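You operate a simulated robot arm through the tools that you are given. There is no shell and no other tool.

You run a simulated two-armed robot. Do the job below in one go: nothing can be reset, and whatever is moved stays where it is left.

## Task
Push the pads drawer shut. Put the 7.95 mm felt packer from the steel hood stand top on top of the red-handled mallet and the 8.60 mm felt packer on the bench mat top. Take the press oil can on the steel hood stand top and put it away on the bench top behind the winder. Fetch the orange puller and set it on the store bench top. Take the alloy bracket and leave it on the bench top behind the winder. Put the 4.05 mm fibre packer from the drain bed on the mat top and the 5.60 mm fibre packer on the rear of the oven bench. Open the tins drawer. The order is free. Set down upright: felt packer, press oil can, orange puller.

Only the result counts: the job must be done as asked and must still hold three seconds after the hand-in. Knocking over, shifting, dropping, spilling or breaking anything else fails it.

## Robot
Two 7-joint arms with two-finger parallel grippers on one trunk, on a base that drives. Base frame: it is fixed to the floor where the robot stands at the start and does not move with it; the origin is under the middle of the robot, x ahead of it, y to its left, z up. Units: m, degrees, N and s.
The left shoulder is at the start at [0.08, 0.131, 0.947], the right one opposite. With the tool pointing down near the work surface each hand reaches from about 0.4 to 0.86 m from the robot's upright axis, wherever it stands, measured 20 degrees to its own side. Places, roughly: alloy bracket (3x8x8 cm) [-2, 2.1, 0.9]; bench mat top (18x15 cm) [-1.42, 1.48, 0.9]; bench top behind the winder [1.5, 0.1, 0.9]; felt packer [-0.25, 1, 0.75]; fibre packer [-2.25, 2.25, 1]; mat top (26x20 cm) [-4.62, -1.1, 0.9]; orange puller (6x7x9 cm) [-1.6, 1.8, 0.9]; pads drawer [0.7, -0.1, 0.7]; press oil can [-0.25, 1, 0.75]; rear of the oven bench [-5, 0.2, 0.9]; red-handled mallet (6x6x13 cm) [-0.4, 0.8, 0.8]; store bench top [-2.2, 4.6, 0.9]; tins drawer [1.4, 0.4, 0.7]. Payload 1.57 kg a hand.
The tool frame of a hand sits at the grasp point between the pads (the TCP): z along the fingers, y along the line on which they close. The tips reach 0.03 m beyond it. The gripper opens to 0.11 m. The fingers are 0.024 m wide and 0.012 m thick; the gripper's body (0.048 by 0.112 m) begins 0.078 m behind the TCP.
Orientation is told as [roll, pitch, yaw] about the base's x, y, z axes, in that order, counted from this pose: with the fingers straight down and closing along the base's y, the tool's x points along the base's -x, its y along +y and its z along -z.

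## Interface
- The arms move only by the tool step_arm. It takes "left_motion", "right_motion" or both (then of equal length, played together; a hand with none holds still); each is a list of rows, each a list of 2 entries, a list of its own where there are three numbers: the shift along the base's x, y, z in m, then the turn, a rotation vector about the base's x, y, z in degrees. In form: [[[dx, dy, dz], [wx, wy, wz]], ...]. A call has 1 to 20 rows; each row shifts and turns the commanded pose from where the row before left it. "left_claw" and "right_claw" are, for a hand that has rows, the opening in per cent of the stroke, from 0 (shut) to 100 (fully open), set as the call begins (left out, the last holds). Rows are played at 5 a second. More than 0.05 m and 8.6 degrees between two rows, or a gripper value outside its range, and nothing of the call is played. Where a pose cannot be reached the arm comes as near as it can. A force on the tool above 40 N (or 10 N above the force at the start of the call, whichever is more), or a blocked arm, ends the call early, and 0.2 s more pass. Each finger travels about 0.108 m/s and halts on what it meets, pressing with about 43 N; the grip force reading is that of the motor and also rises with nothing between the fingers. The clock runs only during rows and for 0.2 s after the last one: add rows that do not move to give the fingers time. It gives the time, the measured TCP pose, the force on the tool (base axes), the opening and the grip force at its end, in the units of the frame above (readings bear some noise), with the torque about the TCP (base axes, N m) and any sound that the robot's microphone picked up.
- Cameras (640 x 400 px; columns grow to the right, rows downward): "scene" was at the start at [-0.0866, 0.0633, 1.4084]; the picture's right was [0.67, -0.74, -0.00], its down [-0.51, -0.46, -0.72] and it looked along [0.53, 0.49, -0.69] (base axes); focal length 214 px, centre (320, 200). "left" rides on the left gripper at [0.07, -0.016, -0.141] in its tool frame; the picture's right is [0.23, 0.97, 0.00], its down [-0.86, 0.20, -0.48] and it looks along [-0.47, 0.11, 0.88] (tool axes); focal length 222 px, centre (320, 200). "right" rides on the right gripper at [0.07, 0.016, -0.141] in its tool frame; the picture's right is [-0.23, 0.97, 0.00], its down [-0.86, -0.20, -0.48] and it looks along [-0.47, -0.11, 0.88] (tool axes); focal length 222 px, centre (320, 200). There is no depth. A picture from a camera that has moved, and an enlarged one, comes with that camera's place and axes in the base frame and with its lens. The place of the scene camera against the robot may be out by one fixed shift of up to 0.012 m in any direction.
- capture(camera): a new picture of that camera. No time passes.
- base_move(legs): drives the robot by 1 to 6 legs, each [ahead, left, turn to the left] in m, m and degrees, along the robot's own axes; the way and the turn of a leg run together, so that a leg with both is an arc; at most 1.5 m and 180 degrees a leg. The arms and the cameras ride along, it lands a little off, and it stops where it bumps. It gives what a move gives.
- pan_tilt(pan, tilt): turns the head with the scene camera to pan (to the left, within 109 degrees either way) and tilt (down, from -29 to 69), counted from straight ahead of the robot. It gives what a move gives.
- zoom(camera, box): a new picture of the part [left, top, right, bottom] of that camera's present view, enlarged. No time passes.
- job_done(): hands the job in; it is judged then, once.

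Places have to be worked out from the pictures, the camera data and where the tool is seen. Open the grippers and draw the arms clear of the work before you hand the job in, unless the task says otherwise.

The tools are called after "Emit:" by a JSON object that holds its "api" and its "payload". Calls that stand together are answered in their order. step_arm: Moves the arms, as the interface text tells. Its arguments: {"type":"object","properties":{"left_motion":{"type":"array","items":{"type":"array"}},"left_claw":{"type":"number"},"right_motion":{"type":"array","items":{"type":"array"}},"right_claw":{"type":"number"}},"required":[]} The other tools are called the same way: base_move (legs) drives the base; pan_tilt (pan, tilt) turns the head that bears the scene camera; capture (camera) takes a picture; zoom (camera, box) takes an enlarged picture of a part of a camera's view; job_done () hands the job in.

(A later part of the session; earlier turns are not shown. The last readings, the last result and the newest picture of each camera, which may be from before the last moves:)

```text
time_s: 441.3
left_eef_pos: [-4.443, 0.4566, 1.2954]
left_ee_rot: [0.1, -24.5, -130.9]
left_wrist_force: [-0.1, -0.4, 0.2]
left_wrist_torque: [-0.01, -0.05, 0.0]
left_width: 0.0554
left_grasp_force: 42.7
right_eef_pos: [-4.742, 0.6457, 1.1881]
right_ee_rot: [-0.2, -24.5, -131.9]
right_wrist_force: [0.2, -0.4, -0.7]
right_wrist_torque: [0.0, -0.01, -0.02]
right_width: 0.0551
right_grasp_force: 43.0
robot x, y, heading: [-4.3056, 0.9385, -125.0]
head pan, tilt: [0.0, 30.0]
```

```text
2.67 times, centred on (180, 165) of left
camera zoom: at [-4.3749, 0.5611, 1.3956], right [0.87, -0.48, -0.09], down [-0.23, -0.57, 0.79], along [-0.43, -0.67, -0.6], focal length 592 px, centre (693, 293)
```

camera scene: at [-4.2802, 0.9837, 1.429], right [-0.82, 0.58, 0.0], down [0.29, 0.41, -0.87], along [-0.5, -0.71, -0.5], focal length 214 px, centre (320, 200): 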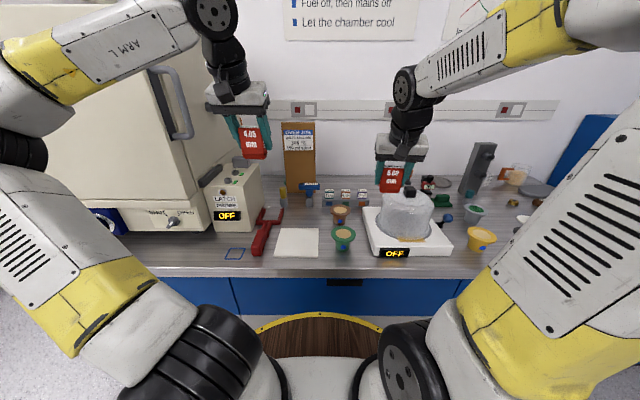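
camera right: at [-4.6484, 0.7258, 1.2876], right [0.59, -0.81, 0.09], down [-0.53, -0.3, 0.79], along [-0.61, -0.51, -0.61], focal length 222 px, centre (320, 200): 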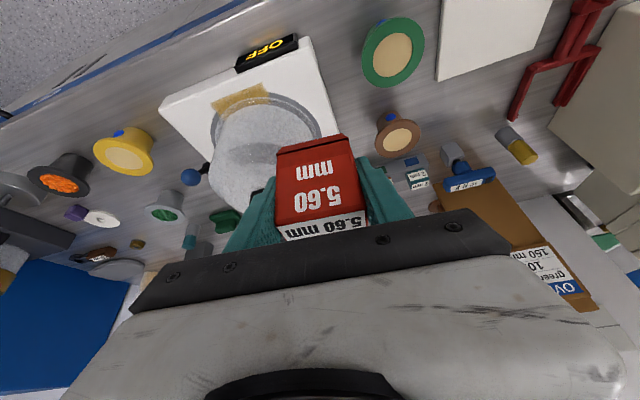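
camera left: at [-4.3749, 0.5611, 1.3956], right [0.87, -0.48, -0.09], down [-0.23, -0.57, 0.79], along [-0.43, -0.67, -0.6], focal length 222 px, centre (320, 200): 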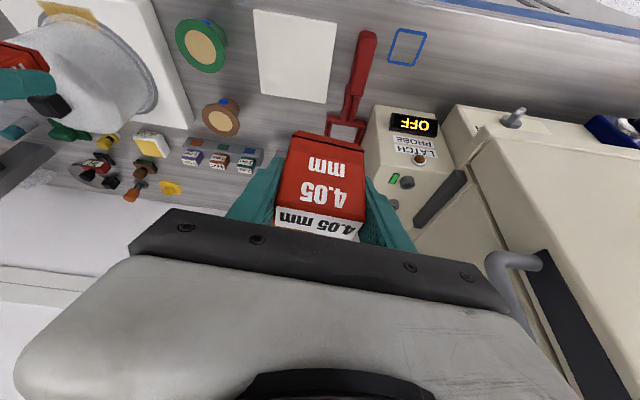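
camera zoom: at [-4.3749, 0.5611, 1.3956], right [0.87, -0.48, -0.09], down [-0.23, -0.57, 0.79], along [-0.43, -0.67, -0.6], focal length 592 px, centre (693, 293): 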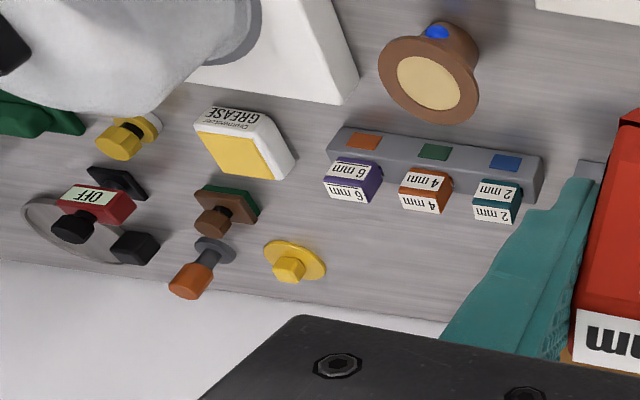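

The strip behind the rack is free for about n -4.40 to -4.06 and u -2.55 to -2.85. I'll carry the packer over the dome at height, then extend and lower toward the strip.

Emit:
{"api": "base_move", "payload": {"legs": [[0.02, 0, 0]]}}

Emit:
{"api": "step_arm", "payload": {"right_motion": [[[-0.0164, -0.0394, 0], [0, 0, 0]], [[-0.0164, -0.0394, 0], [0, 0, 0]], [[-0.0164, -0.0394, 0], [0, 0, 0]], [[-0.0164, -0.0394, 0], [0, 0, 0]], [[-0.0164, -0.0394, 0], [0, 0, 0]], [[-0.0164, -0.0394, 0], [0, 0, 0]], [[-0.0239, -0.0341, -0.0208], [0, 0, 0]], [[-0.0239, -0.0341, -0.0208], [0, 0, 0]], [[-0.0239, -0.0341, -0.0208], [0, 0, 0]], [[-0.0239, -0.0341, -0.0208], [0, 0, 0]]]}}

Emit:
{"api": "capture", "payload": {"camera": "right"}}

Emit:
{"api": "zoom", "payload": {"camera": "scene", "box": [280, 120, 440, 220]}}

Emit:
{"api": "capture", "payload": {"camera": "left"}}

```text
time_s: 442.1
left_eef_pos: [-4.4541, 0.441, 1.2954]
left_ee_rot: [0.1, -24.7, -130.9]
left_wrist_force: [-0.5, -0.4, -1.0]
left_wrist_torque: [-0.01, 0.01, 0.02]
left_width: 0.0552
left_grasp_force: 43.0
right_eef_pos: [-4.7547, 0.6295, 1.1884]
right_ee_rot: [-0.2, -24.5, -131.8]
right_wrist_force: [0.1, -0.3, -1.1]
right_wrist_torque: [-0.01, -0.02, -0.01]
right_width: 0.0552
right_grasp_force: 43.3
robot x, y, heading: [-4.3122, 0.9214, -125.3]
head pan, tilt: [0.0, 30.0]
```

```text
time_s: 444.3
left_eef_pos: [-4.4543, 0.4403, 1.296]
left_ee_rot: [0.1, -24.7, -130.9]
left_wrist_force: [-0.6, -1.0, -1.7]
left_wrist_torque: [-0.02, -0.01, -0.04]
left_width: 0.055
left_grasp_force: 43.0
right_eef_pos: [-4.936, 0.2748, 1.1048]
right_ee_rot: [0.0, -24.5, -132.0]
right_wrist_force: [0.3, 0.5, -0.3]
right_wrist_torque: [0.04, -0.01, -0.03]
right_width: 0.0553
right_grasp_force: 42.9
right hand out of reach, approached as far as the arm can: row 10
robot x, y, heading: [-4.315, 0.9182, -125.1]
head pan, tilt: [0.0, 30.0]
```

```text
taken
camera right: at [-4.8417, 0.3543, 1.2048], right [0.59, -0.8, 0.09], down [-0.54, -0.3, 0.79], along [-0.61, -0.51, -0.61], focal length 222 px, centre (320, 200)
```

right: 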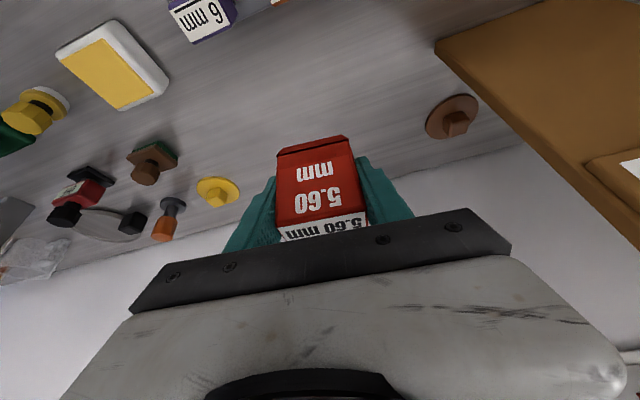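

```text
4.00 times, centred on (360, 170) of scene
camera zoom: at [-4.2917, 0.9675, 1.429], right [-0.82, 0.58, 0.0], down [0.29, 0.41, -0.87], along [-0.5, -0.71, -0.5], focal length 858 px, centre (160, 320)
```

zoom: 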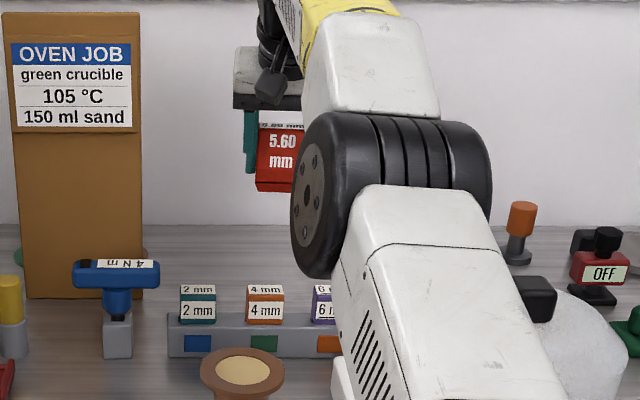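

```text
taken
camera left: at [-4.3862, 0.5451, 1.3957], right [0.87, -0.48, -0.09], down [-0.23, -0.57, 0.79], along [-0.43, -0.67, -0.6], focal length 222 px, centre (320, 200)
```

left: 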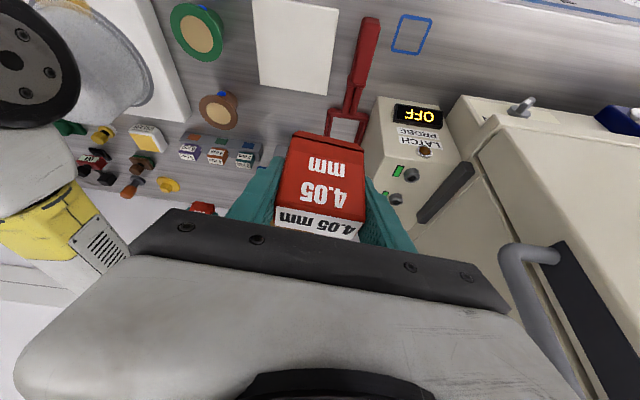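

The hand is at u≈-2.606 over the free strip, and the elbow (z≈1.21) clears the dome. I'll lower some and push further back.

Emit:
{"api": "step_arm", "payload": {"right_motion": [[[0, 0, -0.025], [0, 0, 0]], [[0, 0, -0.025], [0, 0, 0]], [[-0.0115, -0.0164, -0.005], [0, 0, 0]], [[-0.0115, -0.0164, -0.005], [0, 0, 0]], [[-0.0115, -0.0164, -0.005], [0, 0, 0]], [[-0.0115, -0.0164, -0.005], [0, 0, 0]]]}}

Emit:
{"api": "capture", "payload": {"camera": "right"}}

Emit:
{"api": "capture", "payload": {"camera": "scene"}}

```text
time_s: 445.7
left_eef_pos: [-4.4544, 0.4404, 1.2945]
left_ee_rot: [0.1, -24.6, -130.9]
left_wrist_force: [0.2, -0.2, -0.9]
left_wrist_torque: [0.01, 0.02, 0.0]
left_width: 0.0553
left_grasp_force: 43.0
right_eef_pos: [-4.949, 0.2571, 1.0289]
right_ee_rot: [-0.1, -24.6, -132.0]
right_wrist_force: [0.2, 0.0, -0.1]
right_wrist_torque: [0.0, 0.02, 0.02]
right_width: 0.0555
right_grasp_force: 43.0
right hand out of reach, approached as far as the arm can: row 3, 4, 5, 6
robot x, y, heading: [-4.3133, 0.9204, -125.4]
head pan, tilt: [0.0, 30.0]
```

```text
taken
camera right: at [-4.8541, 0.3372, 1.1281], right [0.59, -0.81, 0.09], down [-0.53, -0.3, 0.79], along [-0.61, -0.51, -0.61], focal length 222 px, centre (320, 200)
```

right: 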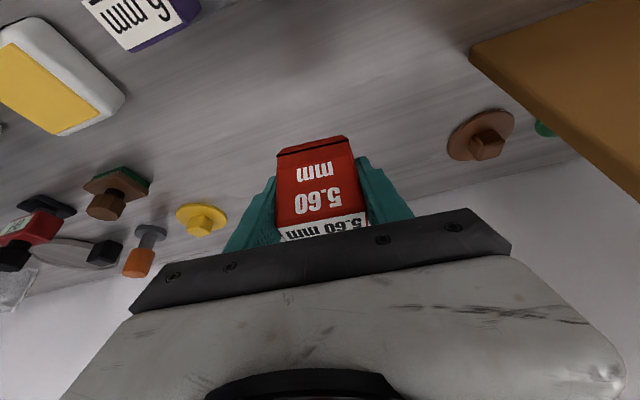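

```text
taken
camera scene: at [-4.2918, 0.9673, 1.429], right [-0.82, 0.58, 0.0], down [0.29, 0.41, -0.87], along [-0.5, -0.71, -0.5], focal length 214 px, centre (320, 200)
```

scene: 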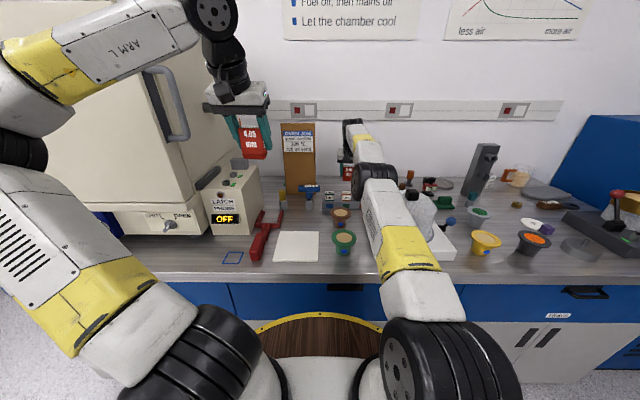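

The arm is at its limit at u≈-2.63. The base still has about 8 cm to the bench edge, so I'll creep forward 4.5 cm to place it further back.

Emit:
{"api": "base_move", "payload": {"legs": [[0.045, 0, 0]]}}

Emit:
{"api": "step_arm", "payload": {"right_motion": [[[0, 0, -0.02], [0, 0, 0]], [[0, 0, -0.02], [0, 0, 0]], [[-0.004, -0.006, -0.01], [0, 0, 0]]]}}

Emit:
{"api": "capture", "payload": {"camera": "right"}}

Emit:
{"api": "capture", "payload": {"camera": "left"}}

Emit:
{"api": "zoom", "payload": {"camera": "scene", "box": [280, 110, 440, 210]}}

```text
time_s: 446.6
left_eef_pos: [-4.4809, 0.4033, 1.2961]
left_ee_rot: [0.1, -24.7, -130.9]
left_wrist_force: [0.2, 0.2, -1.0]
left_wrist_torque: [-0.02, 0.04, 0.0]
left_width: 0.0549
left_grasp_force: 42.7
right_eef_pos: [-4.9755, 0.2192, 1.0284]
right_ee_rot: [-0.2, -24.6, -131.9]
right_wrist_force: [-1.1, 0.2, 0.2]
right_wrist_torque: [0.0, -0.02, 0.01]
right_width: 0.0552
right_grasp_force: 42.9
robot x, y, heading: [-4.3393, 0.8845, -125.3]
head pan, tilt: [0.0, 30.0]
```

```text
time_s: 447.4
left_eef_pos: [-4.4798, 0.403, 1.297]
left_ee_rot: [0.1, -24.7, -130.9]
left_wrist_force: [0.1, -0.1, -0.4]
left_wrist_torque: [-0.03, 0.03, 0.03]
left_width: 0.0553
left_grasp_force: 42.7
right_eef_pos: [-4.9799, 0.2142, 0.9795]
right_ee_rot: [-0.2, -24.6, -131.9]
right_wrist_force: [-1.0, -0.3, 0.1]
right_wrist_torque: [0.01, -0.01, -0.02]
right_width: 0.055
right_grasp_force: 43.0
robot x, y, heading: [-4.3386, 0.8807, -125.3]
head pan, tilt: [0.0, 30.0]
```

```text
taken
camera right: at [-4.8854, 0.2934, 1.0783], right [0.59, -0.8, 0.09], down [-0.53, -0.3, 0.79], along [-0.61, -0.51, -0.6], focal length 222 px, centre (320, 200)
```

right: 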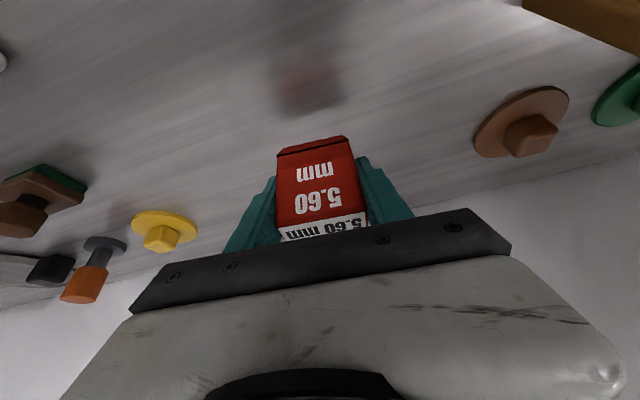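

```text
taken
camera left: at [-4.4127, 0.507, 1.3956], right [0.87, -0.48, -0.09], down [-0.23, -0.57, 0.79], along [-0.43, -0.67, -0.6], focal length 222 px, centre (320, 200)
```

left: 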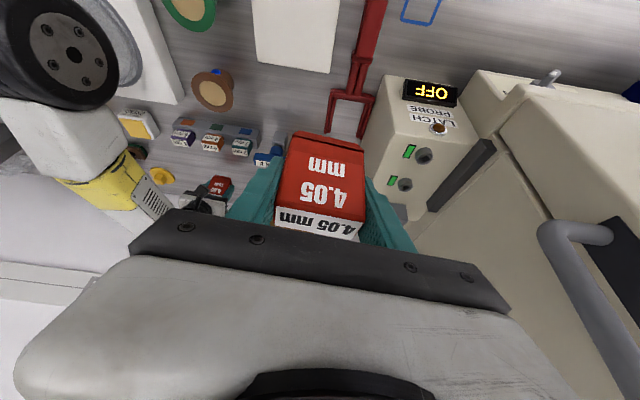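

```text
4.00 times, centred on (360, 160) of scene
camera zoom: at [-4.3183, 0.9297, 1.429], right [-0.82, 0.58, 0.0], down [0.29, 0.41, -0.87], along [-0.5, -0.71, -0.5], focal length 858 px, centre (160, 360)
```

zoom: 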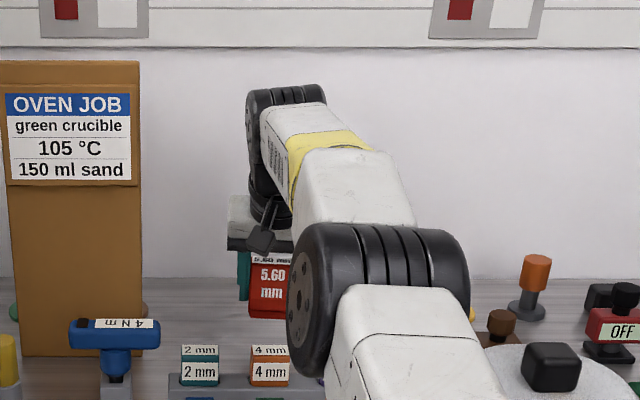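

The packer hangs at (n -4.20, u -2.68) over clear bench. I'll lower it close, then step to contact.

Emit:
{"api": "step_arm", "payload": {"right_motion": [[[0, 0, -0.015], [0, 0, 0]], [[0, 0, -0.012], [0, 0, 0]], [[0, 0, 0], [0, 0, 0]]]}}

Emit:
{"api": "step_arm", "payload": {"right_motion": [[[0, 0, -0.003], [0, 0, 0]], [[0, 0, 0], [0, 0, 0]]]}}

```text
time_s: 448.2
left_eef_pos: [-4.481, 0.4018, 1.296]
left_ee_rot: [0.1, -24.6, -130.8]
left_wrist_force: [-0.3, 0.8, -1.5]
left_wrist_torque: [0.01, 0.03, 0.02]
left_width: 0.0553
left_grasp_force: 42.9
right_eef_pos: [-4.9786, 0.2134, 0.9532]
right_ee_rot: [-0.2, -24.5, -131.9]
right_wrist_force: [-0.4, 0.0, -0.8]
right_wrist_torque: [0.03, 0.01, 0.02]
right_width: 0.0549
right_grasp_force: 43.3
robot x, y, heading: [-4.3384, 0.8822, -125.1]
head pan, tilt: [0.0, 30.0]
```

```text
time_s: 448.8
left_eef_pos: [-4.4806, 0.4024, 1.2968]
left_ee_rot: [0.1, -24.5, -130.9]
left_wrist_force: [0.3, -0.4, -0.7]
left_wrist_torque: [0.01, 0.01, 0.01]
left_width: 0.0551
left_grasp_force: 42.9
right_eef_pos: [-4.9788, 0.2135, 0.9494]
right_ee_rot: [-0.3, -24.6, -131.9]
right_wrist_force: [0.0, 0.3, -0.8]
right_wrist_torque: [0.01, 0.01, 0.0]
right_width: 0.0552
right_grasp_force: 43.1
robot x, y, heading: [-4.3391, 0.8816, -125.1]
head pan, tilt: [0.0, 30.0]
```

Emit:
{"api": "step_arm", "payload": {"right_motion": [[[0, 0, -0.002], [0, 0, 0]], [[0, 0, 0], [0, 0, 0]]]}}

Emit:
{"api": "step_arm", "payload": {"right_motion": [[[0, 0, -0.0015], [0, 0, 0]], [[0, 0, 0], [0, 0, 0]]]}}

```text
time_s: 449.4
left_eef_pos: [-4.4804, 0.4022, 1.2956]
left_ee_rot: [0.0, -24.7, -130.9]
left_wrist_force: [0.1, -0.1, -0.4]
left_wrist_torque: [0.01, 0.0, -0.01]
left_width: 0.0555
left_grasp_force: 42.8
right_eef_pos: [-4.979, 0.2134, 0.9481]
right_ee_rot: [-0.2, -24.4, -131.9]
right_wrist_force: [-0.3, 0.0, -0.7]
right_wrist_torque: [0.01, -0.01, 0.04]
right_width: 0.0551
right_grasp_force: 43.0
robot x, y, heading: [-4.3389, 0.8806, -125.0]
head pan, tilt: [0.0, 30.0]
```

```text
time_s: 450.0
left_eef_pos: [-4.4808, 0.4026, 1.2955]
left_ee_rot: [0.1, -24.7, -130.9]
left_wrist_force: [-0.7, 0.1, -0.9]
left_wrist_torque: [-0.02, 0.0, 0.0]
left_width: 0.0552
left_grasp_force: 42.6
right_eef_pos: [-4.9801, 0.214, 0.9466]
right_ee_rot: [-0.2, -24.5, -132.0]
right_wrist_force: [0.2, 0.0, -0.9]
right_wrist_torque: [0.02, 0.04, 0.0]
right_width: 0.0554
right_grasp_force: 43.0
robot x, y, heading: [-4.3415, 0.8796, -125.2]
head pan, tilt: [0.0, 30.0]
```

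Emit:
{"api": "step_arm", "payload": {"right_motion": [[[0, 0, -0.0015], [0, 0, 0]], [[0, 0, 0], [0, 0, 0]]]}}

```text
time_s: 450.6
left_eef_pos: [-4.4804, 0.4034, 1.2965]
left_ee_rot: [0.1, -24.6, -130.9]
left_wrist_force: [-0.6, -0.2, -1.7]
left_wrist_torque: [0.01, -0.01, 0.01]
left_width: 0.055
left_grasp_force: 43.2
right_eef_pos: [-4.9792, 0.2139, 0.9451]
right_ee_rot: [-0.3, -24.4, -131.9]
right_wrist_force: [0.7, -0.2, 0.0]
right_wrist_torque: [0.01, 0.0, 0.0]
right_width: 0.0552
right_grasp_force: 43.1
robot x, y, heading: [-4.3378, 0.8811, -125.3]
head pan, tilt: [0.0, 30.0]
```

Emit:
{"api": "step_arm", "payload": {"right_motion": [[[0, 0, -0.0015], [0, 0, 0]], [[0, 0, 0], [0, 0, 0]]]}}

```text
time_s: 451.2
left_eef_pos: [-4.4812, 0.402, 1.2964]
left_ee_rot: [0.0, -24.5, -130.9]
left_wrist_force: [0.4, 0.0, -1.1]
left_wrist_torque: [-0.02, -0.01, -0.02]
left_width: 0.0551
left_grasp_force: 43.5
right_eef_pos: [-4.9787, 0.2135, 0.9432]
right_ee_rot: [-0.1, -24.6, -131.9]
right_wrist_force: [-0.2, 0.3, 6.5]
right_wrist_torque: [-0.02, -0.11, -0.01]
right_width: 0.0553
right_grasp_force: 42.8
robot x, y, heading: [-4.3383, 0.8813, -125.1]
head pan, tilt: [0.0, 30.0]
```

Contact. I'll open, back out along the tool axis, then raise and retract over the dome.

Emit:
{"api": "step_arm", "payload": {"right_claw": 82, "right_motion": [[[0, 0, 0], [0, 0, 0]], [[0, 0, 0], [0, 0, 0]], [[0, 0, 0], [0, 0, 0]]]}}

Emit:
{"api": "step_arm", "payload": {"right_motion": [[[0.003, 0.0031, 0.0091], [0, 0, 0]], [[0.0083, 0.0093, 0.0273], [0, 0, 0]], [[0.0111, 0.0124, 0.0364], [0, 0, 0]], [[0.0111, 0.0124, 0.0364], [0, 0, 0]], [[0.015, 0.02, 0.035], [0, 0, 0]], [[0.02, 0.028, 0.03], [0, 0, 0]], [[0.0239, 0.0341, 0.02], [0, 0, 0]], [[0.0239, 0.0341, 0.02], [0, 0, 0]], [[0.0239, 0.0341, 0.01], [0, 0, 0]], [[0.0239, 0.0341, 0], [0, 0, 0]], [[0.0239, 0.0341, 0], [0, 0, 0]], [[0.0239, 0.0341, 0], [0, 0, 0]], [[0.0239, 0.0341, 0], [0, 0, 0]]]}}

Emit:
{"api": "zoom", "payload": {"camera": "scene", "box": [280, 110, 440, 210]}}

Emit:
{"api": "capture", "payload": {"camera": "right"}}

```text
time_s: 452.0
left_eef_pos: [-4.4805, 0.4027, 1.2961]
left_ee_rot: [0.1, -24.6, -130.9]
left_wrist_force: [0.7, -0.8, -1.1]
left_wrist_torque: [0.02, -0.02, -0.02]
left_width: 0.0553
left_grasp_force: 42.6
right_eef_pos: [-4.9785, 0.2133, 0.9427]
right_ee_rot: [-0.2, -24.4, -131.9]
right_wrist_force: [-0.2, -0.5, 0.3]
right_wrist_torque: [0.01, 0.0, 0.05]
right_width: 0.0901
right_grasp_force: 0.0
robot x, y, heading: [-4.338, 0.8832, -125.3]
head pan, tilt: [0.0, 30.0]
```

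```text
time_s: 454.8
left_eef_pos: [-4.4811, 0.4017, 1.2956]
left_ee_rot: [0.1, -24.7, -130.9]
left_wrist_force: [-0.4, -0.3, -0.7]
left_wrist_torque: [0.05, -0.04, 0.02]
left_width: 0.055
left_grasp_force: 42.8
right_eef_pos: [-4.7442, 0.5391, 1.1677]
right_ee_rot: [-0.2, -24.7, -132.0]
right_wrist_force: [-0.6, -0.9, -0.8]
right_wrist_torque: [0.03, 0.0, -0.03]
right_width: 0.0903
right_grasp_force: 0.1
robot x, y, heading: [-4.3396, 0.8781, -125.3]
head pan, tilt: [0.0, 30.0]
```

```text
4.00 times, centred on (360, 160) of scene
camera zoom: at [-4.3186, 0.9293, 1.429], right [-0.82, 0.58, 0.0], down [0.29, 0.41, -0.87], along [-0.5, -0.71, -0.5], focal length 858 px, centre (160, 360)
```

zoom: 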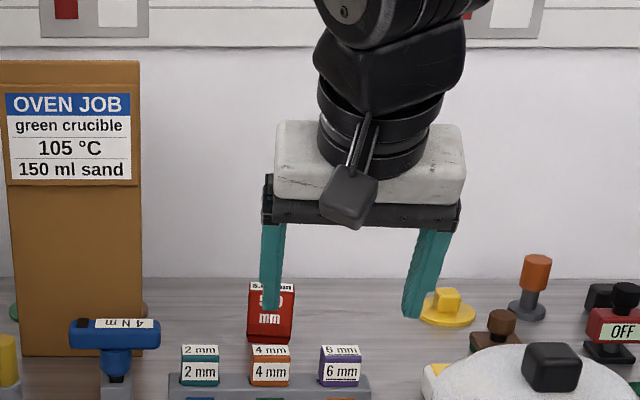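

```text
taken
camera right: at [-4.6491, 0.6175, 1.2657], right [0.59, -0.81, 0.09], down [-0.53, -0.3, 0.79], along [-0.61, -0.51, -0.61], focal length 222 px, centre (320, 200)
```

right: 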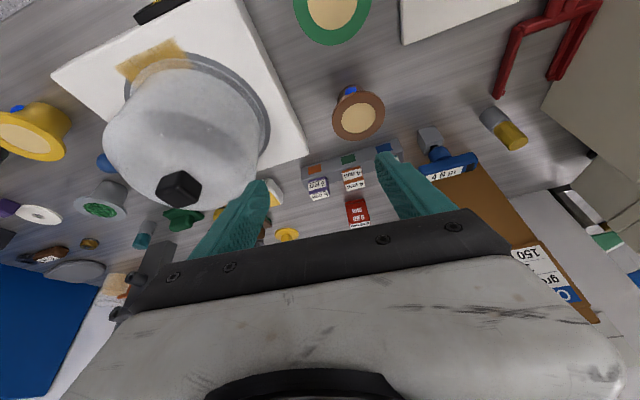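

The 5.60 packer stands at the rear of the oven bench. I'll raise the right hand, back off, and move toward the passage by the oven's end to look for the mat.

Emit:
{"api": "step_arm", "payload": {"right_motion": [[[0, 0, 0.04], [0, 0, 0]], [[0.02, 0.02, 0.04], [0, 0, 0]]]}}

Emit:
{"api": "base_move", "payload": {"legs": [[-0.6, 0, 0], [0, 1.3, 0]]}}

Emit:
{"api": "pan_tilt", "payload": {"pan": 0, "tilt": 20}}

Emit:
{"api": "capture", "payload": {"camera": "scene"}}

Emit:
{"api": "pan_tilt", "payload": {"pan": 35, "tilt": 35}}

Emit:
{"api": "capture", "payload": {"camera": "scene"}}

```text
time_s: 455.4
left_eef_pos: [-4.4812, 0.4028, 1.2959]
left_ee_rot: [0.1, -24.6, -130.9]
left_wrist_force: [0.0, -0.7, -2.0]
left_wrist_torque: [0.03, -0.02, 0.01]
left_width: 0.0552
left_grasp_force: 43.4
right_eef_pos: [-4.7223, 0.559, 1.247]
right_ee_rot: [-0.2, -24.4, -131.9]
right_wrist_force: [0.4, 0.0, 0.5]
right_wrist_torque: [0.06, -0.02, 0.01]
right_width: 0.09
right_grasp_force: 0.1
robot x, y, heading: [-4.3389, 0.8789, -125.1]
head pan, tilt: [0.0, 30.0]
```

```text
time_s: 465.1
left_eef_pos: [-3.0222, 0.1498, 1.2956]
left_ee_rot: [0.0, -24.6, -129.1]
left_wrist_force: [-0.3, -0.4, -0.4]
left_wrist_torque: [0.02, 0.0, 0.04]
left_width: 0.0549
left_grasp_force: 42.9
right_eef_pos: [-3.2689, 0.2991, 1.2472]
right_ee_rot: [-0.1, -24.5, -130.1]
right_wrist_force: [0.1, -0.4, -0.2]
right_wrist_torque: [0.01, -0.01, -0.04]
right_width: 0.0901
right_grasp_force: 0.0
robot x, y, heading: [-2.8965, 0.6321, -123.6]
head pan, tilt: [0.0, 30.0]
```

```text
time_s: 465.8
left_eef_pos: [-3.022, 0.1498, 1.2949]
left_ee_rot: [0.1, -24.5, -129.1]
left_wrist_force: [0.5, 0.5, -1.2]
left_wrist_torque: [0.0, -0.02, -0.01]
left_width: 0.0552
left_grasp_force: 43.1
right_eef_pos: [-3.2685, 0.2997, 1.2473]
right_ee_rot: [-0.1, -24.5, -130.1]
right_wrist_force: [0.0, 0.1, 1.0]
right_wrist_torque: [0.02, 0.01, 0.02]
right_width: 0.09
right_grasp_force: 0.0
robot x, y, heading: [-2.895, 0.6348, -123.5]
head pan, tilt: [0.0, 20.0]
```

```text
taken
camera scene: at [-2.8772, 0.6803, 1.445], right [-0.83, 0.55, 0.0], down [0.19, 0.29, -0.94], along [-0.52, -0.78, -0.34], focal length 214 px, centre (320, 200)
```

scene: 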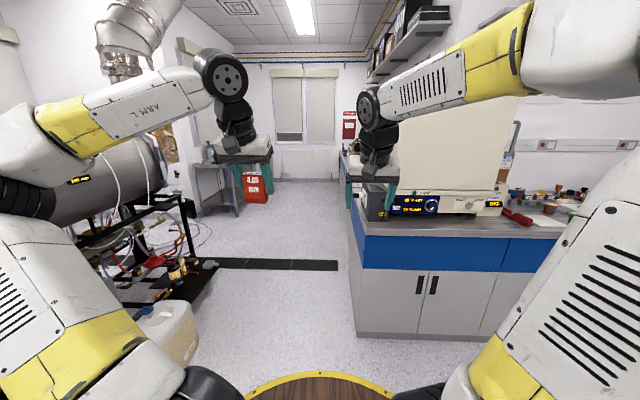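

```text
time_s: 466.8
left_eef_pos: [-3.0227, 0.1509, 1.2961]
left_ee_rot: [0.0, -24.6, -129.2]
left_wrist_force: [0.8, -0.2, -0.2]
left_wrist_torque: [-0.01, -0.01, -0.02]
left_width: 0.0553
left_grasp_force: 43.3
right_eef_pos: [-3.2676, 0.298, 1.2474]
right_ee_rot: [-0.1, -24.5, -130.1]
right_wrist_force: [0.5, 0.8, 0.7]
right_wrist_torque: [-0.02, 0.01, -0.01]
right_width: 0.0903
right_grasp_force: 0.1
robot x, y, heading: [-2.8954, 0.6318, -123.5]
head pan, tilt: [35.0, 35.0]
```

```text
taken
camera scene: at [-2.8235, 0.67, 1.4212], right [-1.0, -0.03, 0.0], down [-0.02, 0.57, -0.82], along [0.02, -0.82, -0.57], focal length 214 px, centre (320, 200)
```

scene: 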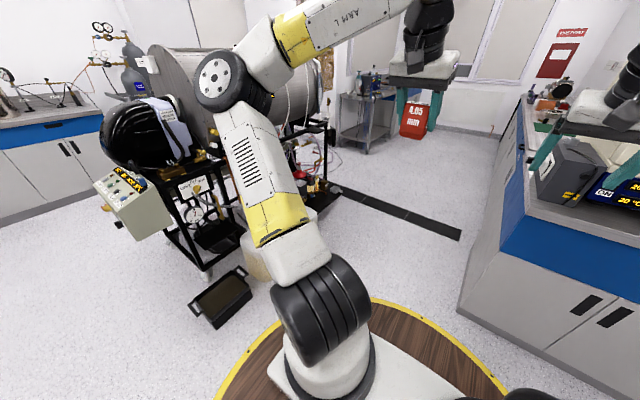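

The passage between the rig and the oven bench is about 1 m wide, and another bench continues along its right side. I'll centre in the passage, drive partway, and look.

Emit:
{"api": "base_move", "payload": {"legs": [[0, 0.31, -1.5], [1.0, 0, 0]]}}

Emit:
{"api": "pan_tilt", "payload": {"pan": -30, "tilt": 25}}

Emit:
{"api": "capture", "payload": {"camera": "scene"}}

Emit:
{"api": "pan_tilt", "payload": {"pan": 5, "tilt": 25}}

Emit:
{"api": "capture", "payload": {"camera": "scene"}}

```text
time_s: 473.7
left_eef_pos: [-3.3663, -0.8283, 1.2965]
left_ee_rot: [0.3, -24.6, -131.3]
left_wrist_force: [0.3, 0.1, -0.8]
left_wrist_torque: [-0.01, 0.01, -0.04]
left_width: 0.0549
left_grasp_force: 43.0
right_eef_pos: [-3.6061, -0.6709, 1.248]
right_ee_rot: [-0.1, -24.5, -132.3]
right_wrist_force: [0.2, 0.9, -0.9]
right_wrist_torque: [0.03, 0.0, -0.03]
right_width: 0.0903
right_grasp_force: 0.1
robot x, y, heading: [-3.2204, -0.3562, -125.6]
head pan, tilt: [35.0, 35.0]
```

```text
time_s: 475.0
left_eef_pos: [-3.3657, -0.8279, 1.2958]
left_ee_rot: [0.1, -24.6, -131.3]
left_wrist_force: [0.1, 0.5, -1.3]
left_wrist_torque: [0.01, 0.03, 0.0]
left_width: 0.0553
left_grasp_force: 43.0
right_eef_pos: [-3.6065, -0.6712, 1.2466]
right_ee_rot: [-0.2, -24.6, -132.3]
right_wrist_force: [-0.5, 0.8, -0.7]
right_wrist_torque: [0.02, 0.03, 0.0]
right_width: 0.09
right_grasp_force: 0.1
robot x, y, heading: [-3.2205, -0.351, -125.6]
head pan, tilt: [-30.0, 25.0]
```

```text
taken
camera scene: at [-3.2314, -0.2675, 1.437], right [-0.41, 0.91, 0.0], down [0.39, 0.17, -0.91], along [-0.83, -0.37, -0.42], focal length 214 px, centre (320, 200)
```

scene: 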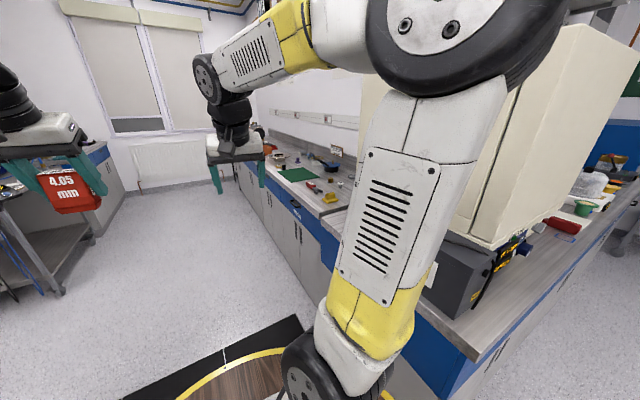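

```text
time_s: 476.1
left_eef_pos: [-3.3663, -0.8283, 1.2954]
left_ee_rot: [-0.1, -24.6, -131.3]
left_wrist_force: [0.1, -0.1, -1.8]
left_wrist_torque: [-0.01, 0.01, 0.01]
left_width: 0.0551
left_grasp_force: 43.3
right_eef_pos: [-3.6073, -0.6706, 1.2474]
right_ee_rot: [-0.1, -24.6, -132.3]
right_wrist_force: [-0.3, 1.2, 0.6]
right_wrist_torque: [0.0, 0.02, 0.01]
right_width: 0.0903
right_grasp_force: 0.1
robot x, y, heading: [-3.2196, -0.3504, -125.7]
head pan, tilt: [5.0, 25.0]
```

```text
taken
camera scene: at [-3.1945, -0.3087, 1.437], right [-0.86, 0.51, 0.0], down [0.22, 0.36, -0.91], along [-0.46, -0.78, -0.42], focal length 214 px, centre (320, 200)
```

scene: 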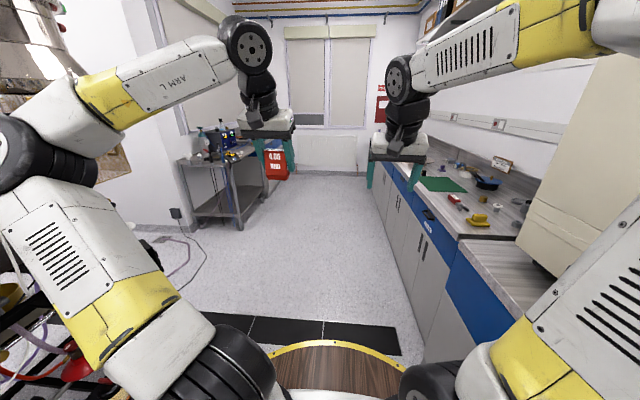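

I can see the green mat on the next bench at about (-4.645, -1.073), and it's empty. I'll continue down the passage, keeping slightly left, then turn right to face that bench.

Emit:
{"api": "base_move", "payload": {"legs": [[0.35, 0.05, 0], [0.9, 0.06, 0]]}}

Emit:
{"api": "pan_tilt", "payload": {"pan": -80, "tilt": 30}}

Emit:
{"api": "capture", "payload": {"camera": "scene"}}

```text
time_s: 482.7
left_eef_pos: [-3.9983, -1.9156, 1.2956]
left_ee_rot: [0.2, -24.7, -131.0]
left_wrist_force: [1.1, -0.3, -0.2]
left_wrist_torque: [-0.02, -0.04, -0.01]
left_width: 0.0551
left_grasp_force: 42.8
right_eef_pos: [-4.239, -1.7576, 1.247]
right_ee_rot: [-0.2, -24.5, -132.2]
right_wrist_force: [0.2, 0.3, -0.6]
right_wrist_torque: [0.03, -0.01, -0.04]
right_width: 0.0903
right_grasp_force: 0.1
robot x, y, heading: [-3.8533, -1.4393, -125.6]
head pan, tilt: [5.0, 25.0]
```

```text
time_s: 484.3
left_eef_pos: [-3.9976, -1.915, 1.2957]
left_ee_rot: [0.1, -24.7, -131.1]
left_wrist_force: [-0.2, 0.2, -1.2]
left_wrist_torque: [0.03, -0.01, -0.01]
left_width: 0.0553
left_grasp_force: 42.7
right_eef_pos: [-4.238, -1.7574, 1.2473]
right_ee_rot: [-0.2, -24.6, -132.1]
right_wrist_force: [0.4, -0.2, -0.6]
right_wrist_torque: [-0.01, -0.01, 0.0]
right_width: 0.0904
right_grasp_force: 0.0
robot x, y, heading: [-3.8574, -1.4345, -125.8]
head pan, tilt: [-80.0, 30.0]
```

```text
taken
camera scene: at [-3.8624, -1.276, 1.429], right [0.43, 0.9, 0.0], down [0.45, -0.21, -0.87], along [-0.78, 0.37, -0.5], focal length 214 px, centre (320, 200)
```

scene: 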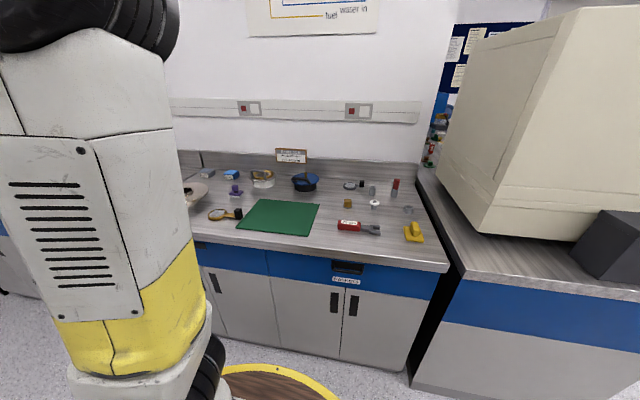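

The green mat is empty and near the bench front. I'll turn right to face it.

Emit:
{"api": "base_move", "payload": {"legs": [[0, 0, -89.3]]}}

Emit:
{"api": "pan_tilt", "payload": {"pan": 0, "tilt": 40}}

Emit:
{"api": "capture", "payload": {"camera": "scene"}}

Emit:
{"api": "capture", "payload": {"camera": "left"}}

```text
time_s: 488.5
left_eef_pos: [-4.3354, -1.3009, 1.2965]
left_ee_rot: [0.1, -24.6, 139.8]
left_wrist_force: [0.3, 0.9, -2.1]
left_wrist_torque: [-0.01, -0.01, 0.0]
left_width: 0.0553
left_grasp_force: 42.8
right_eef_pos: [-4.1814, -1.0562, 1.2462]
right_ee_rot: [-0.2, -24.4, 138.9]
right_wrist_force: [-0.2, -0.2, 0.4]
right_wrist_torque: [0.04, -0.01, 0.02]
right_width: 0.0903
right_grasp_force: 0.1
robot x, y, heading: [-3.8535, -1.4364, 145.2]
head pan, tilt: [-80.0, 30.0]
```

```text
time_s: 490.0
left_eef_pos: [-4.3347, -1.3013, 1.2955]
left_ee_rot: [0.0, -24.5, 140.0]
left_wrist_force: [0.5, 0.4, -0.5]
left_wrist_torque: [-0.02, 0.0, -0.04]
left_width: 0.0551
left_grasp_force: 43.0
right_eef_pos: [-4.1824, -1.0568, 1.2479]
right_ee_rot: [-0.2, -24.6, 138.9]
right_wrist_force: [0.4, -0.8, 0.0]
right_wrist_torque: [0.0, -0.01, 0.0]
right_width: 0.0902
right_grasp_force: 0.1
robot x, y, heading: [-3.854, -1.4397, 145.5]
head pan, tilt: [0.0, 40.0]
```

```text
taken
camera scene: at [-3.8167, -1.4597, 1.4137], right [0.57, 0.82, 0.0], down [0.53, -0.36, -0.77], along [-0.63, 0.43, -0.64], focal length 214 px, centre (320, 200)
```

scene: 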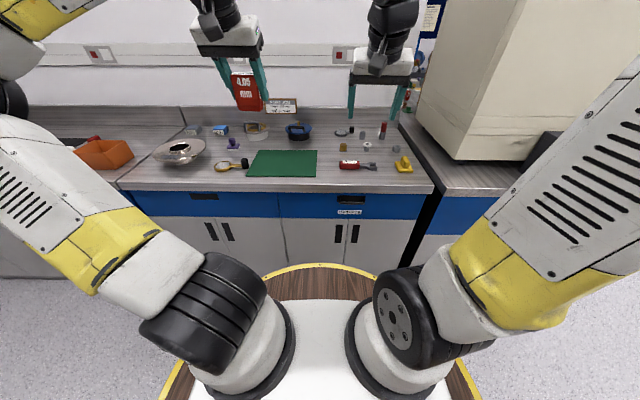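

```text
taken
camera left: at [-4.2303, -1.3663, 1.3956], right [-0.47, -0.88, -0.09], down [-0.57, 0.22, 0.79], along [-0.67, 0.42, -0.6], focal length 222 px, centre (320, 200)
```

left: 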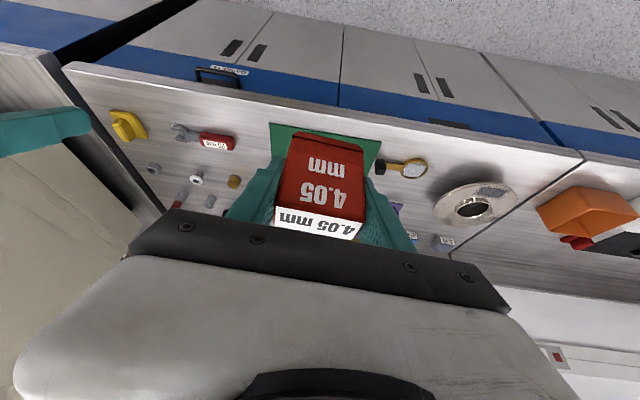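

The mat centre is about (-4.61, -1.12), 0.81 m ahead. I'll drive 15 cm closer, then carry the packer over the mat and lower it.

Emit:
{"api": "base_move", "payload": {"legs": [[0.15, 0, 0]]}}

Emit:
{"api": "step_arm", "payload": {"left_motion": [[[-0.03, 0.021, -0.02], [0, 0, 0]], [[-0.03, 0.021, -0.02], [0, 0, 0]], [[-0.03, 0.021, -0.03], [0, 0, 0]], [[-0.03, 0.021, -0.03], [0, 0, 0]], [[-0.03, 0.021, -0.03], [0, 0, 0]], [[0, 0, -0.04], [0, 0, 0]], [[0, 0, -0.04], [0, 0, 0]]]}}

Emit:
{"api": "capture", "payload": {"camera": "left"}}

Emit:
{"api": "zoom", "payload": {"camera": "scene", "box": [200, 100, 360, 200]}}

```text
time_s: 491.4
left_eef_pos: [-4.4613, -1.2157, 1.2958]
left_ee_rot: [0.1, -24.6, 139.9]
left_wrist_force: [0.4, -0.1, -0.4]
left_wrist_torque: [0.02, 0.02, 0.03]
left_width: 0.0552
left_grasp_force: 42.6
right_eef_pos: [-4.3072, -0.9705, 1.2468]
right_ee_rot: [-0.2, -24.5, 138.9]
right_wrist_force: [0.0, 0.2, 0.3]
right_wrist_torque: [-0.02, 0.01, -0.02]
right_width: 0.0903
right_grasp_force: 0.2
robot x, y, heading: [-3.9783, -1.3491, 145.5]
head pan, tilt: [0.0, 40.0]
```

```text
time_s: 493.0
left_eef_pos: [-4.6128, -1.1089, 1.0865]
left_ee_rot: [0.2, -24.5, 139.8]
left_wrist_force: [0.7, 0.9, -0.7]
left_wrist_torque: [0.04, 0.02, 0.03]
left_width: 0.0552
left_grasp_force: 43.6
right_eef_pos: [-4.3075, -0.9717, 1.2474]
right_ee_rot: [-0.2, -24.4, 139.0]
right_wrist_force: [-0.1, 0.1, -0.4]
right_wrist_torque: [0.01, 0.0, 0.01]
right_width: 0.0902
right_grasp_force: 0.2
robot x, y, heading: [-3.9787, -1.3501, 145.4]
head pan, tilt: [0.0, 40.0]
```

```text
taken
camera left: at [-4.5078, -1.1747, 1.186], right [-0.47, -0.88, -0.09], down [-0.57, 0.22, 0.79], along [-0.68, 0.42, -0.6], focal length 222 px, centre (320, 200)
```

left: 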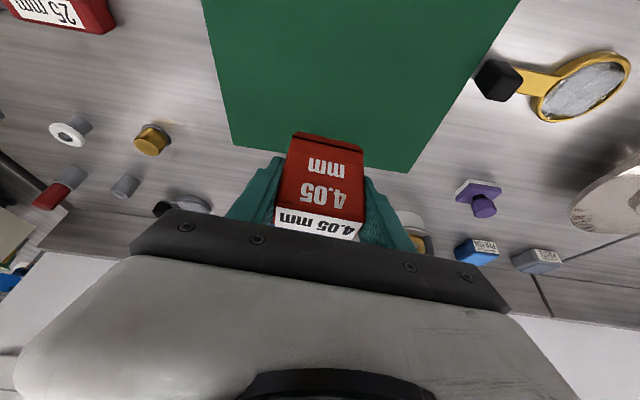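

```text
4.00 times, centred on (280, 150) of scene
camera zoom: at [-3.9425, -1.3734, 1.4137], right [0.57, 0.82, 0.0], down [0.53, -0.36, -0.77], along [-0.63, 0.43, -0.64], focal length 858 px, centre (480, 400)
```

zoom: 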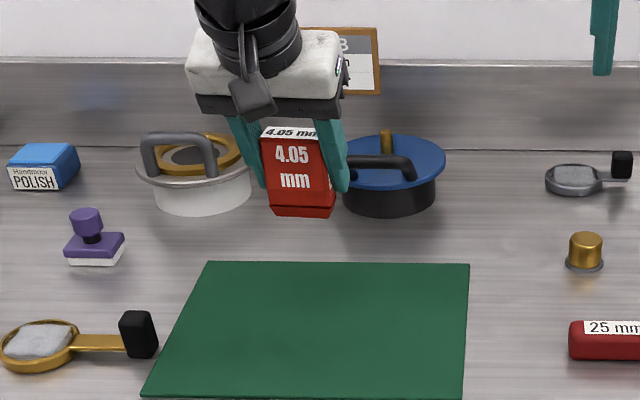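

The mat's back edge is about 13 cm beyond the packer, so it sits over the mat. I'll shift 2.5 cm toward the centre and lower.

Emit:
{"api": "step_arm", "payload": {"left_motion": [[[-0.019, 0.0161, -0.02], [0, 0, 0]], [[0, 0, -0.035], [0, 0, 0]], [[0, 0, -0.035], [0, 0, 0]], [[0, 0, -0.025], [0, 0, 0]], [[0, 0, 0], [0, 0, 0]]]}}

Emit:
{"api": "capture", "payload": {"camera": "left"}}

Emit:
{"api": "zoom", "payload": {"camera": "scene", "box": [200, 100, 360, 200]}}

```text
time_s: 494.2
left_eef_pos: [-4.6319, -1.0934, 0.9707]
left_ee_rot: [0.1, -24.5, 139.8]
left_wrist_force: [-0.2, 0.2, -0.3]
left_wrist_torque: [-0.02, -0.05, 0.01]
left_width: 0.0553
left_grasp_force: 42.9
right_eef_pos: [-4.3077, -0.9717, 1.2479]
right_ee_rot: [-0.2, -24.5, 138.9]
right_wrist_force: [-0.5, -1.0, -0.6]
right_wrist_torque: [-0.01, -0.01, 0.02]
right_width: 0.0903
right_grasp_force: 0.1
robot x, y, heading: [-3.9798, -1.35, 145.4]
head pan, tilt: [0.0, 40.0]
```

```text
taken
camera left: at [-4.5266, -1.1589, 1.0706], right [-0.47, -0.88, -0.09], down [-0.57, 0.22, 0.79], along [-0.68, 0.42, -0.6], focal length 222 px, centre (320, 200)
```

left: 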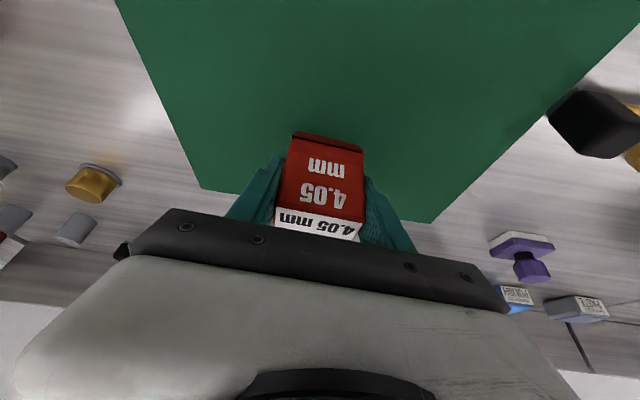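

```text
4.00 times, centred on (280, 150) of scene
camera zoom: at [-3.9426, -1.3733, 1.4137], right [0.56, 0.83, 0.0], down [0.53, -0.36, -0.77], along [-0.63, 0.43, -0.64], focal length 858 px, centre (480, 400)
```

zoom: 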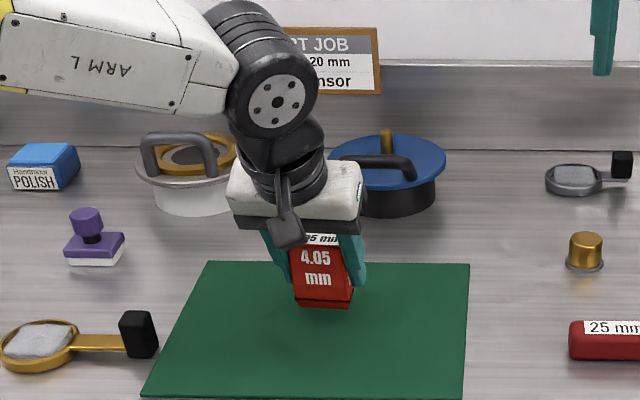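

The packer is well inside the mat. I'll step down to contact.

Emit:
{"api": "step_arm", "payload": {"left_motion": [[[0, 0, -0.01], [0, 0, 0]], [[0, 0, -0.006], [0, 0, 0]], [[0, 0, 0], [0, 0, 0]]]}}

Emit:
{"api": "step_arm", "payload": {"left_motion": [[[0, 0, -0.002], [0, 0, 0]], [[0, 0, 0], [0, 0, 0]]]}}

```text
time_s: 495.0
left_eef_pos: [-4.6303, -1.0949, 0.9556]
left_ee_rot: [0.1, -24.6, 139.8]
left_wrist_force: [-0.1, 0.4, -0.5]
left_wrist_torque: [-0.01, 0.01, 0.01]
left_width: 0.0553
left_grasp_force: 43.2
right_eef_pos: [-4.3074, -0.9716, 1.2478]
right_ee_rot: [-0.2, -24.5, 139.0]
right_wrist_force: [-0.6, 0.0, -0.1]
right_wrist_torque: [-0.02, 0.0, 0.03]
right_width: 0.0903
right_grasp_force: 0.0
robot x, y, heading: [-3.98, -1.3484, 145.4]
head pan, tilt: [0.0, 40.0]
```

```text
time_s: 495.6
left_eef_pos: [-4.6306, -1.0941, 0.9534]
left_ee_rot: [0.1, -24.7, 139.9]
left_wrist_force: [0.6, 0.7, -0.2]
left_wrist_torque: [0.01, 0.01, -0.01]
left_width: 0.055
left_grasp_force: 42.8
right_eef_pos: [-4.3065, -0.9706, 1.2476]
right_ee_rot: [-0.2, -24.5, 138.9]
right_wrist_force: [0.6, 0.1, 0.4]
right_wrist_torque: [-0.01, 0.0, 0.0]
right_width: 0.0903
right_grasp_force: 0.2
robot x, y, heading: [-3.9858, -1.3507, 145.6]
head pan, tilt: [0.0, 40.0]
```

Emit:
{"api": "step_arm", "payload": {"left_motion": [[[0, 0, -0.002], [0, 0, 0]], [[0, 0, 0], [0, 0, 0]]]}}

Emit:
{"api": "step_arm", "payload": {"left_motion": [[[0, 0, -0.0015], [0, 0, 0]], [[0, 0, 0], [0, 0, 0]]]}}

```text
time_s: 496.2
left_eef_pos: [-4.6303, -1.0947, 0.9524]
left_ee_rot: [0.2, -24.8, 139.9]
left_wrist_force: [1.4, -2.5, 13.1]
left_wrist_torque: [0.07, -0.27, -0.05]
left_width: 0.0551
left_grasp_force: 42.8
right_eef_pos: [-4.3061, -0.9716, 1.2471]
right_ee_rot: [-0.2, -24.5, 138.9]
right_wrist_force: [-0.1, -0.2, 0.2]
right_wrist_torque: [0.0, 0.0, -0.02]
right_width: 0.0902
right_grasp_force: 0.1
robot x, y, heading: [-3.981, -1.3519, 145.9]
head pan, tilt: [0.0, 40.0]
```

```text
time_s: 496.8
left_eef_pos: [-4.6284, -1.0934, 0.9528]
left_ee_rot: [0.1, -24.9, 139.8]
left_wrist_force: [-2.1, -3.5, 36.4]
left_wrist_torque: [-0.01, -0.31, 0.0]
left_width: 0.0551
left_grasp_force: 43.2
right_eef_pos: [-4.3072, -0.9721, 1.2475]
right_ee_rot: [-0.1, -24.5, 138.9]
right_wrist_force: [-0.5, 0.6, 0.3]
right_wrist_torque: [0.01, 0.0, 0.0]
right_width: 0.0902
right_grasp_force: 0.1
robot x, y, heading: [-3.9827, -1.3534, 145.5]
head pan, tilt: [0.0, 40.0]
```

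Contact. I'll relax, open, and back out along the tool axis.

Emit:
{"api": "step_arm", "payload": {"left_motion": [[[0, 0, 0.0015], [0, 0, 0]], [[0, 0, 0], [0, 0, 0]]]}}

Emit:
{"api": "step_arm", "payload": {"left_claw": 82, "left_motion": [[[0, 0, 0], [0, 0, 0]], [[0, 0, 0], [0, 0, 0]], [[0, 0, 0], [0, 0, 0]], [[0.0032, -0.0027, 0.0091], [0, 0, 0]], [[0.0095, -0.008, 0.0273], [0, 0, 0]], [[0.0127, -0.0107, 0.0364], [0, 0, 0]], [[0.0127, -0.0107, 0.0364], [0, 0, 0]], [[0.02, -0.015, 0.04], [0, 0, 0]], [[0.02, -0.015, 0.04], [0, 0, 0]], [[0.03, -0.021, 0.03], [0, 0, 0]], [[0.03, -0.021, 0], [0, 0, 0]]]}}

Emit:
{"api": "capture", "payload": {"camera": "left"}}

Emit:
{"api": "zoom", "payload": {"camera": "scene", "box": [200, 100, 360, 200]}}

```text
time_s: 497.4
left_eef_pos: [-4.6303, -1.094, 0.9519]
left_ee_rot: [0.1, -24.8, 140.0]
left_wrist_force: [-12.0, 4.2, 27.4]
left_wrist_torque: [0.34, 0.3, 0.08]
left_width: 0.055
left_grasp_force: 43.3
right_eef_pos: [-4.3072, -0.9711, 1.2478]
right_ee_rot: [-0.2, -24.5, 138.9]
right_wrist_force: [-0.3, -0.4, -0.6]
right_wrist_torque: [-0.03, 0.01, -0.03]
right_width: 0.0901
right_grasp_force: 0.0
robot x, y, heading: [-3.9766, -1.3508, 145.6]
head pan, tilt: [0.0, 40.0]
```

```text
time_s: 499.8
left_eef_pos: [-4.4921, -1.1988, 1.1686]
left_ee_rot: [0.3, -24.7, 139.9]
left_wrist_force: [-1.0, 0.0, -0.8]
left_wrist_torque: [-0.01, 0.01, 0.03]
left_width: 0.0905
left_grasp_force: 0.0
right_eef_pos: [-4.3082, -0.9713, 1.2466]
right_ee_rot: [0.0, -24.6, 138.9]
right_wrist_force: [-0.6, 0.0, 0.0]
right_wrist_torque: [-0.03, -0.01, -0.02]
right_width: 0.0901
right_grasp_force: 0.0
robot x, y, heading: [-3.9803, -1.3483, 145.8]
head pan, tilt: [0.0, 40.0]
```

```text
taken
camera left: at [-4.3879, -1.2644, 1.269], right [-0.47, -0.88, -0.09], down [-0.57, 0.22, 0.79], along [-0.68, 0.42, -0.6], focal length 222 px, centre (320, 200)
```

left: 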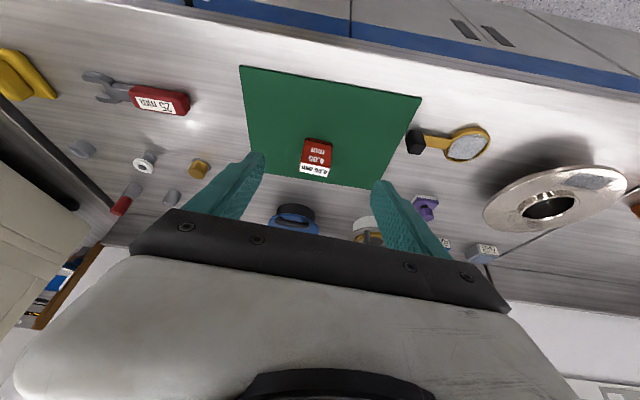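

```text
4.00 times, centred on (280, 150) of scene
camera zoom: at [-3.9426, -1.373, 1.4137], right [0.57, 0.82, 0.0], down [0.53, -0.36, -0.77], along [-0.63, 0.43, -0.64], focal length 858 px, centre (480, 400)
```

zoom: 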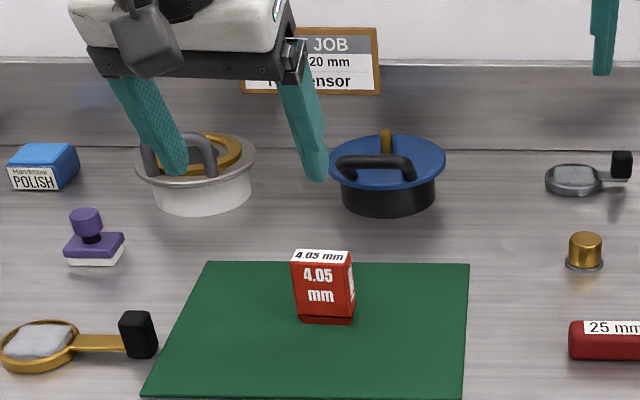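

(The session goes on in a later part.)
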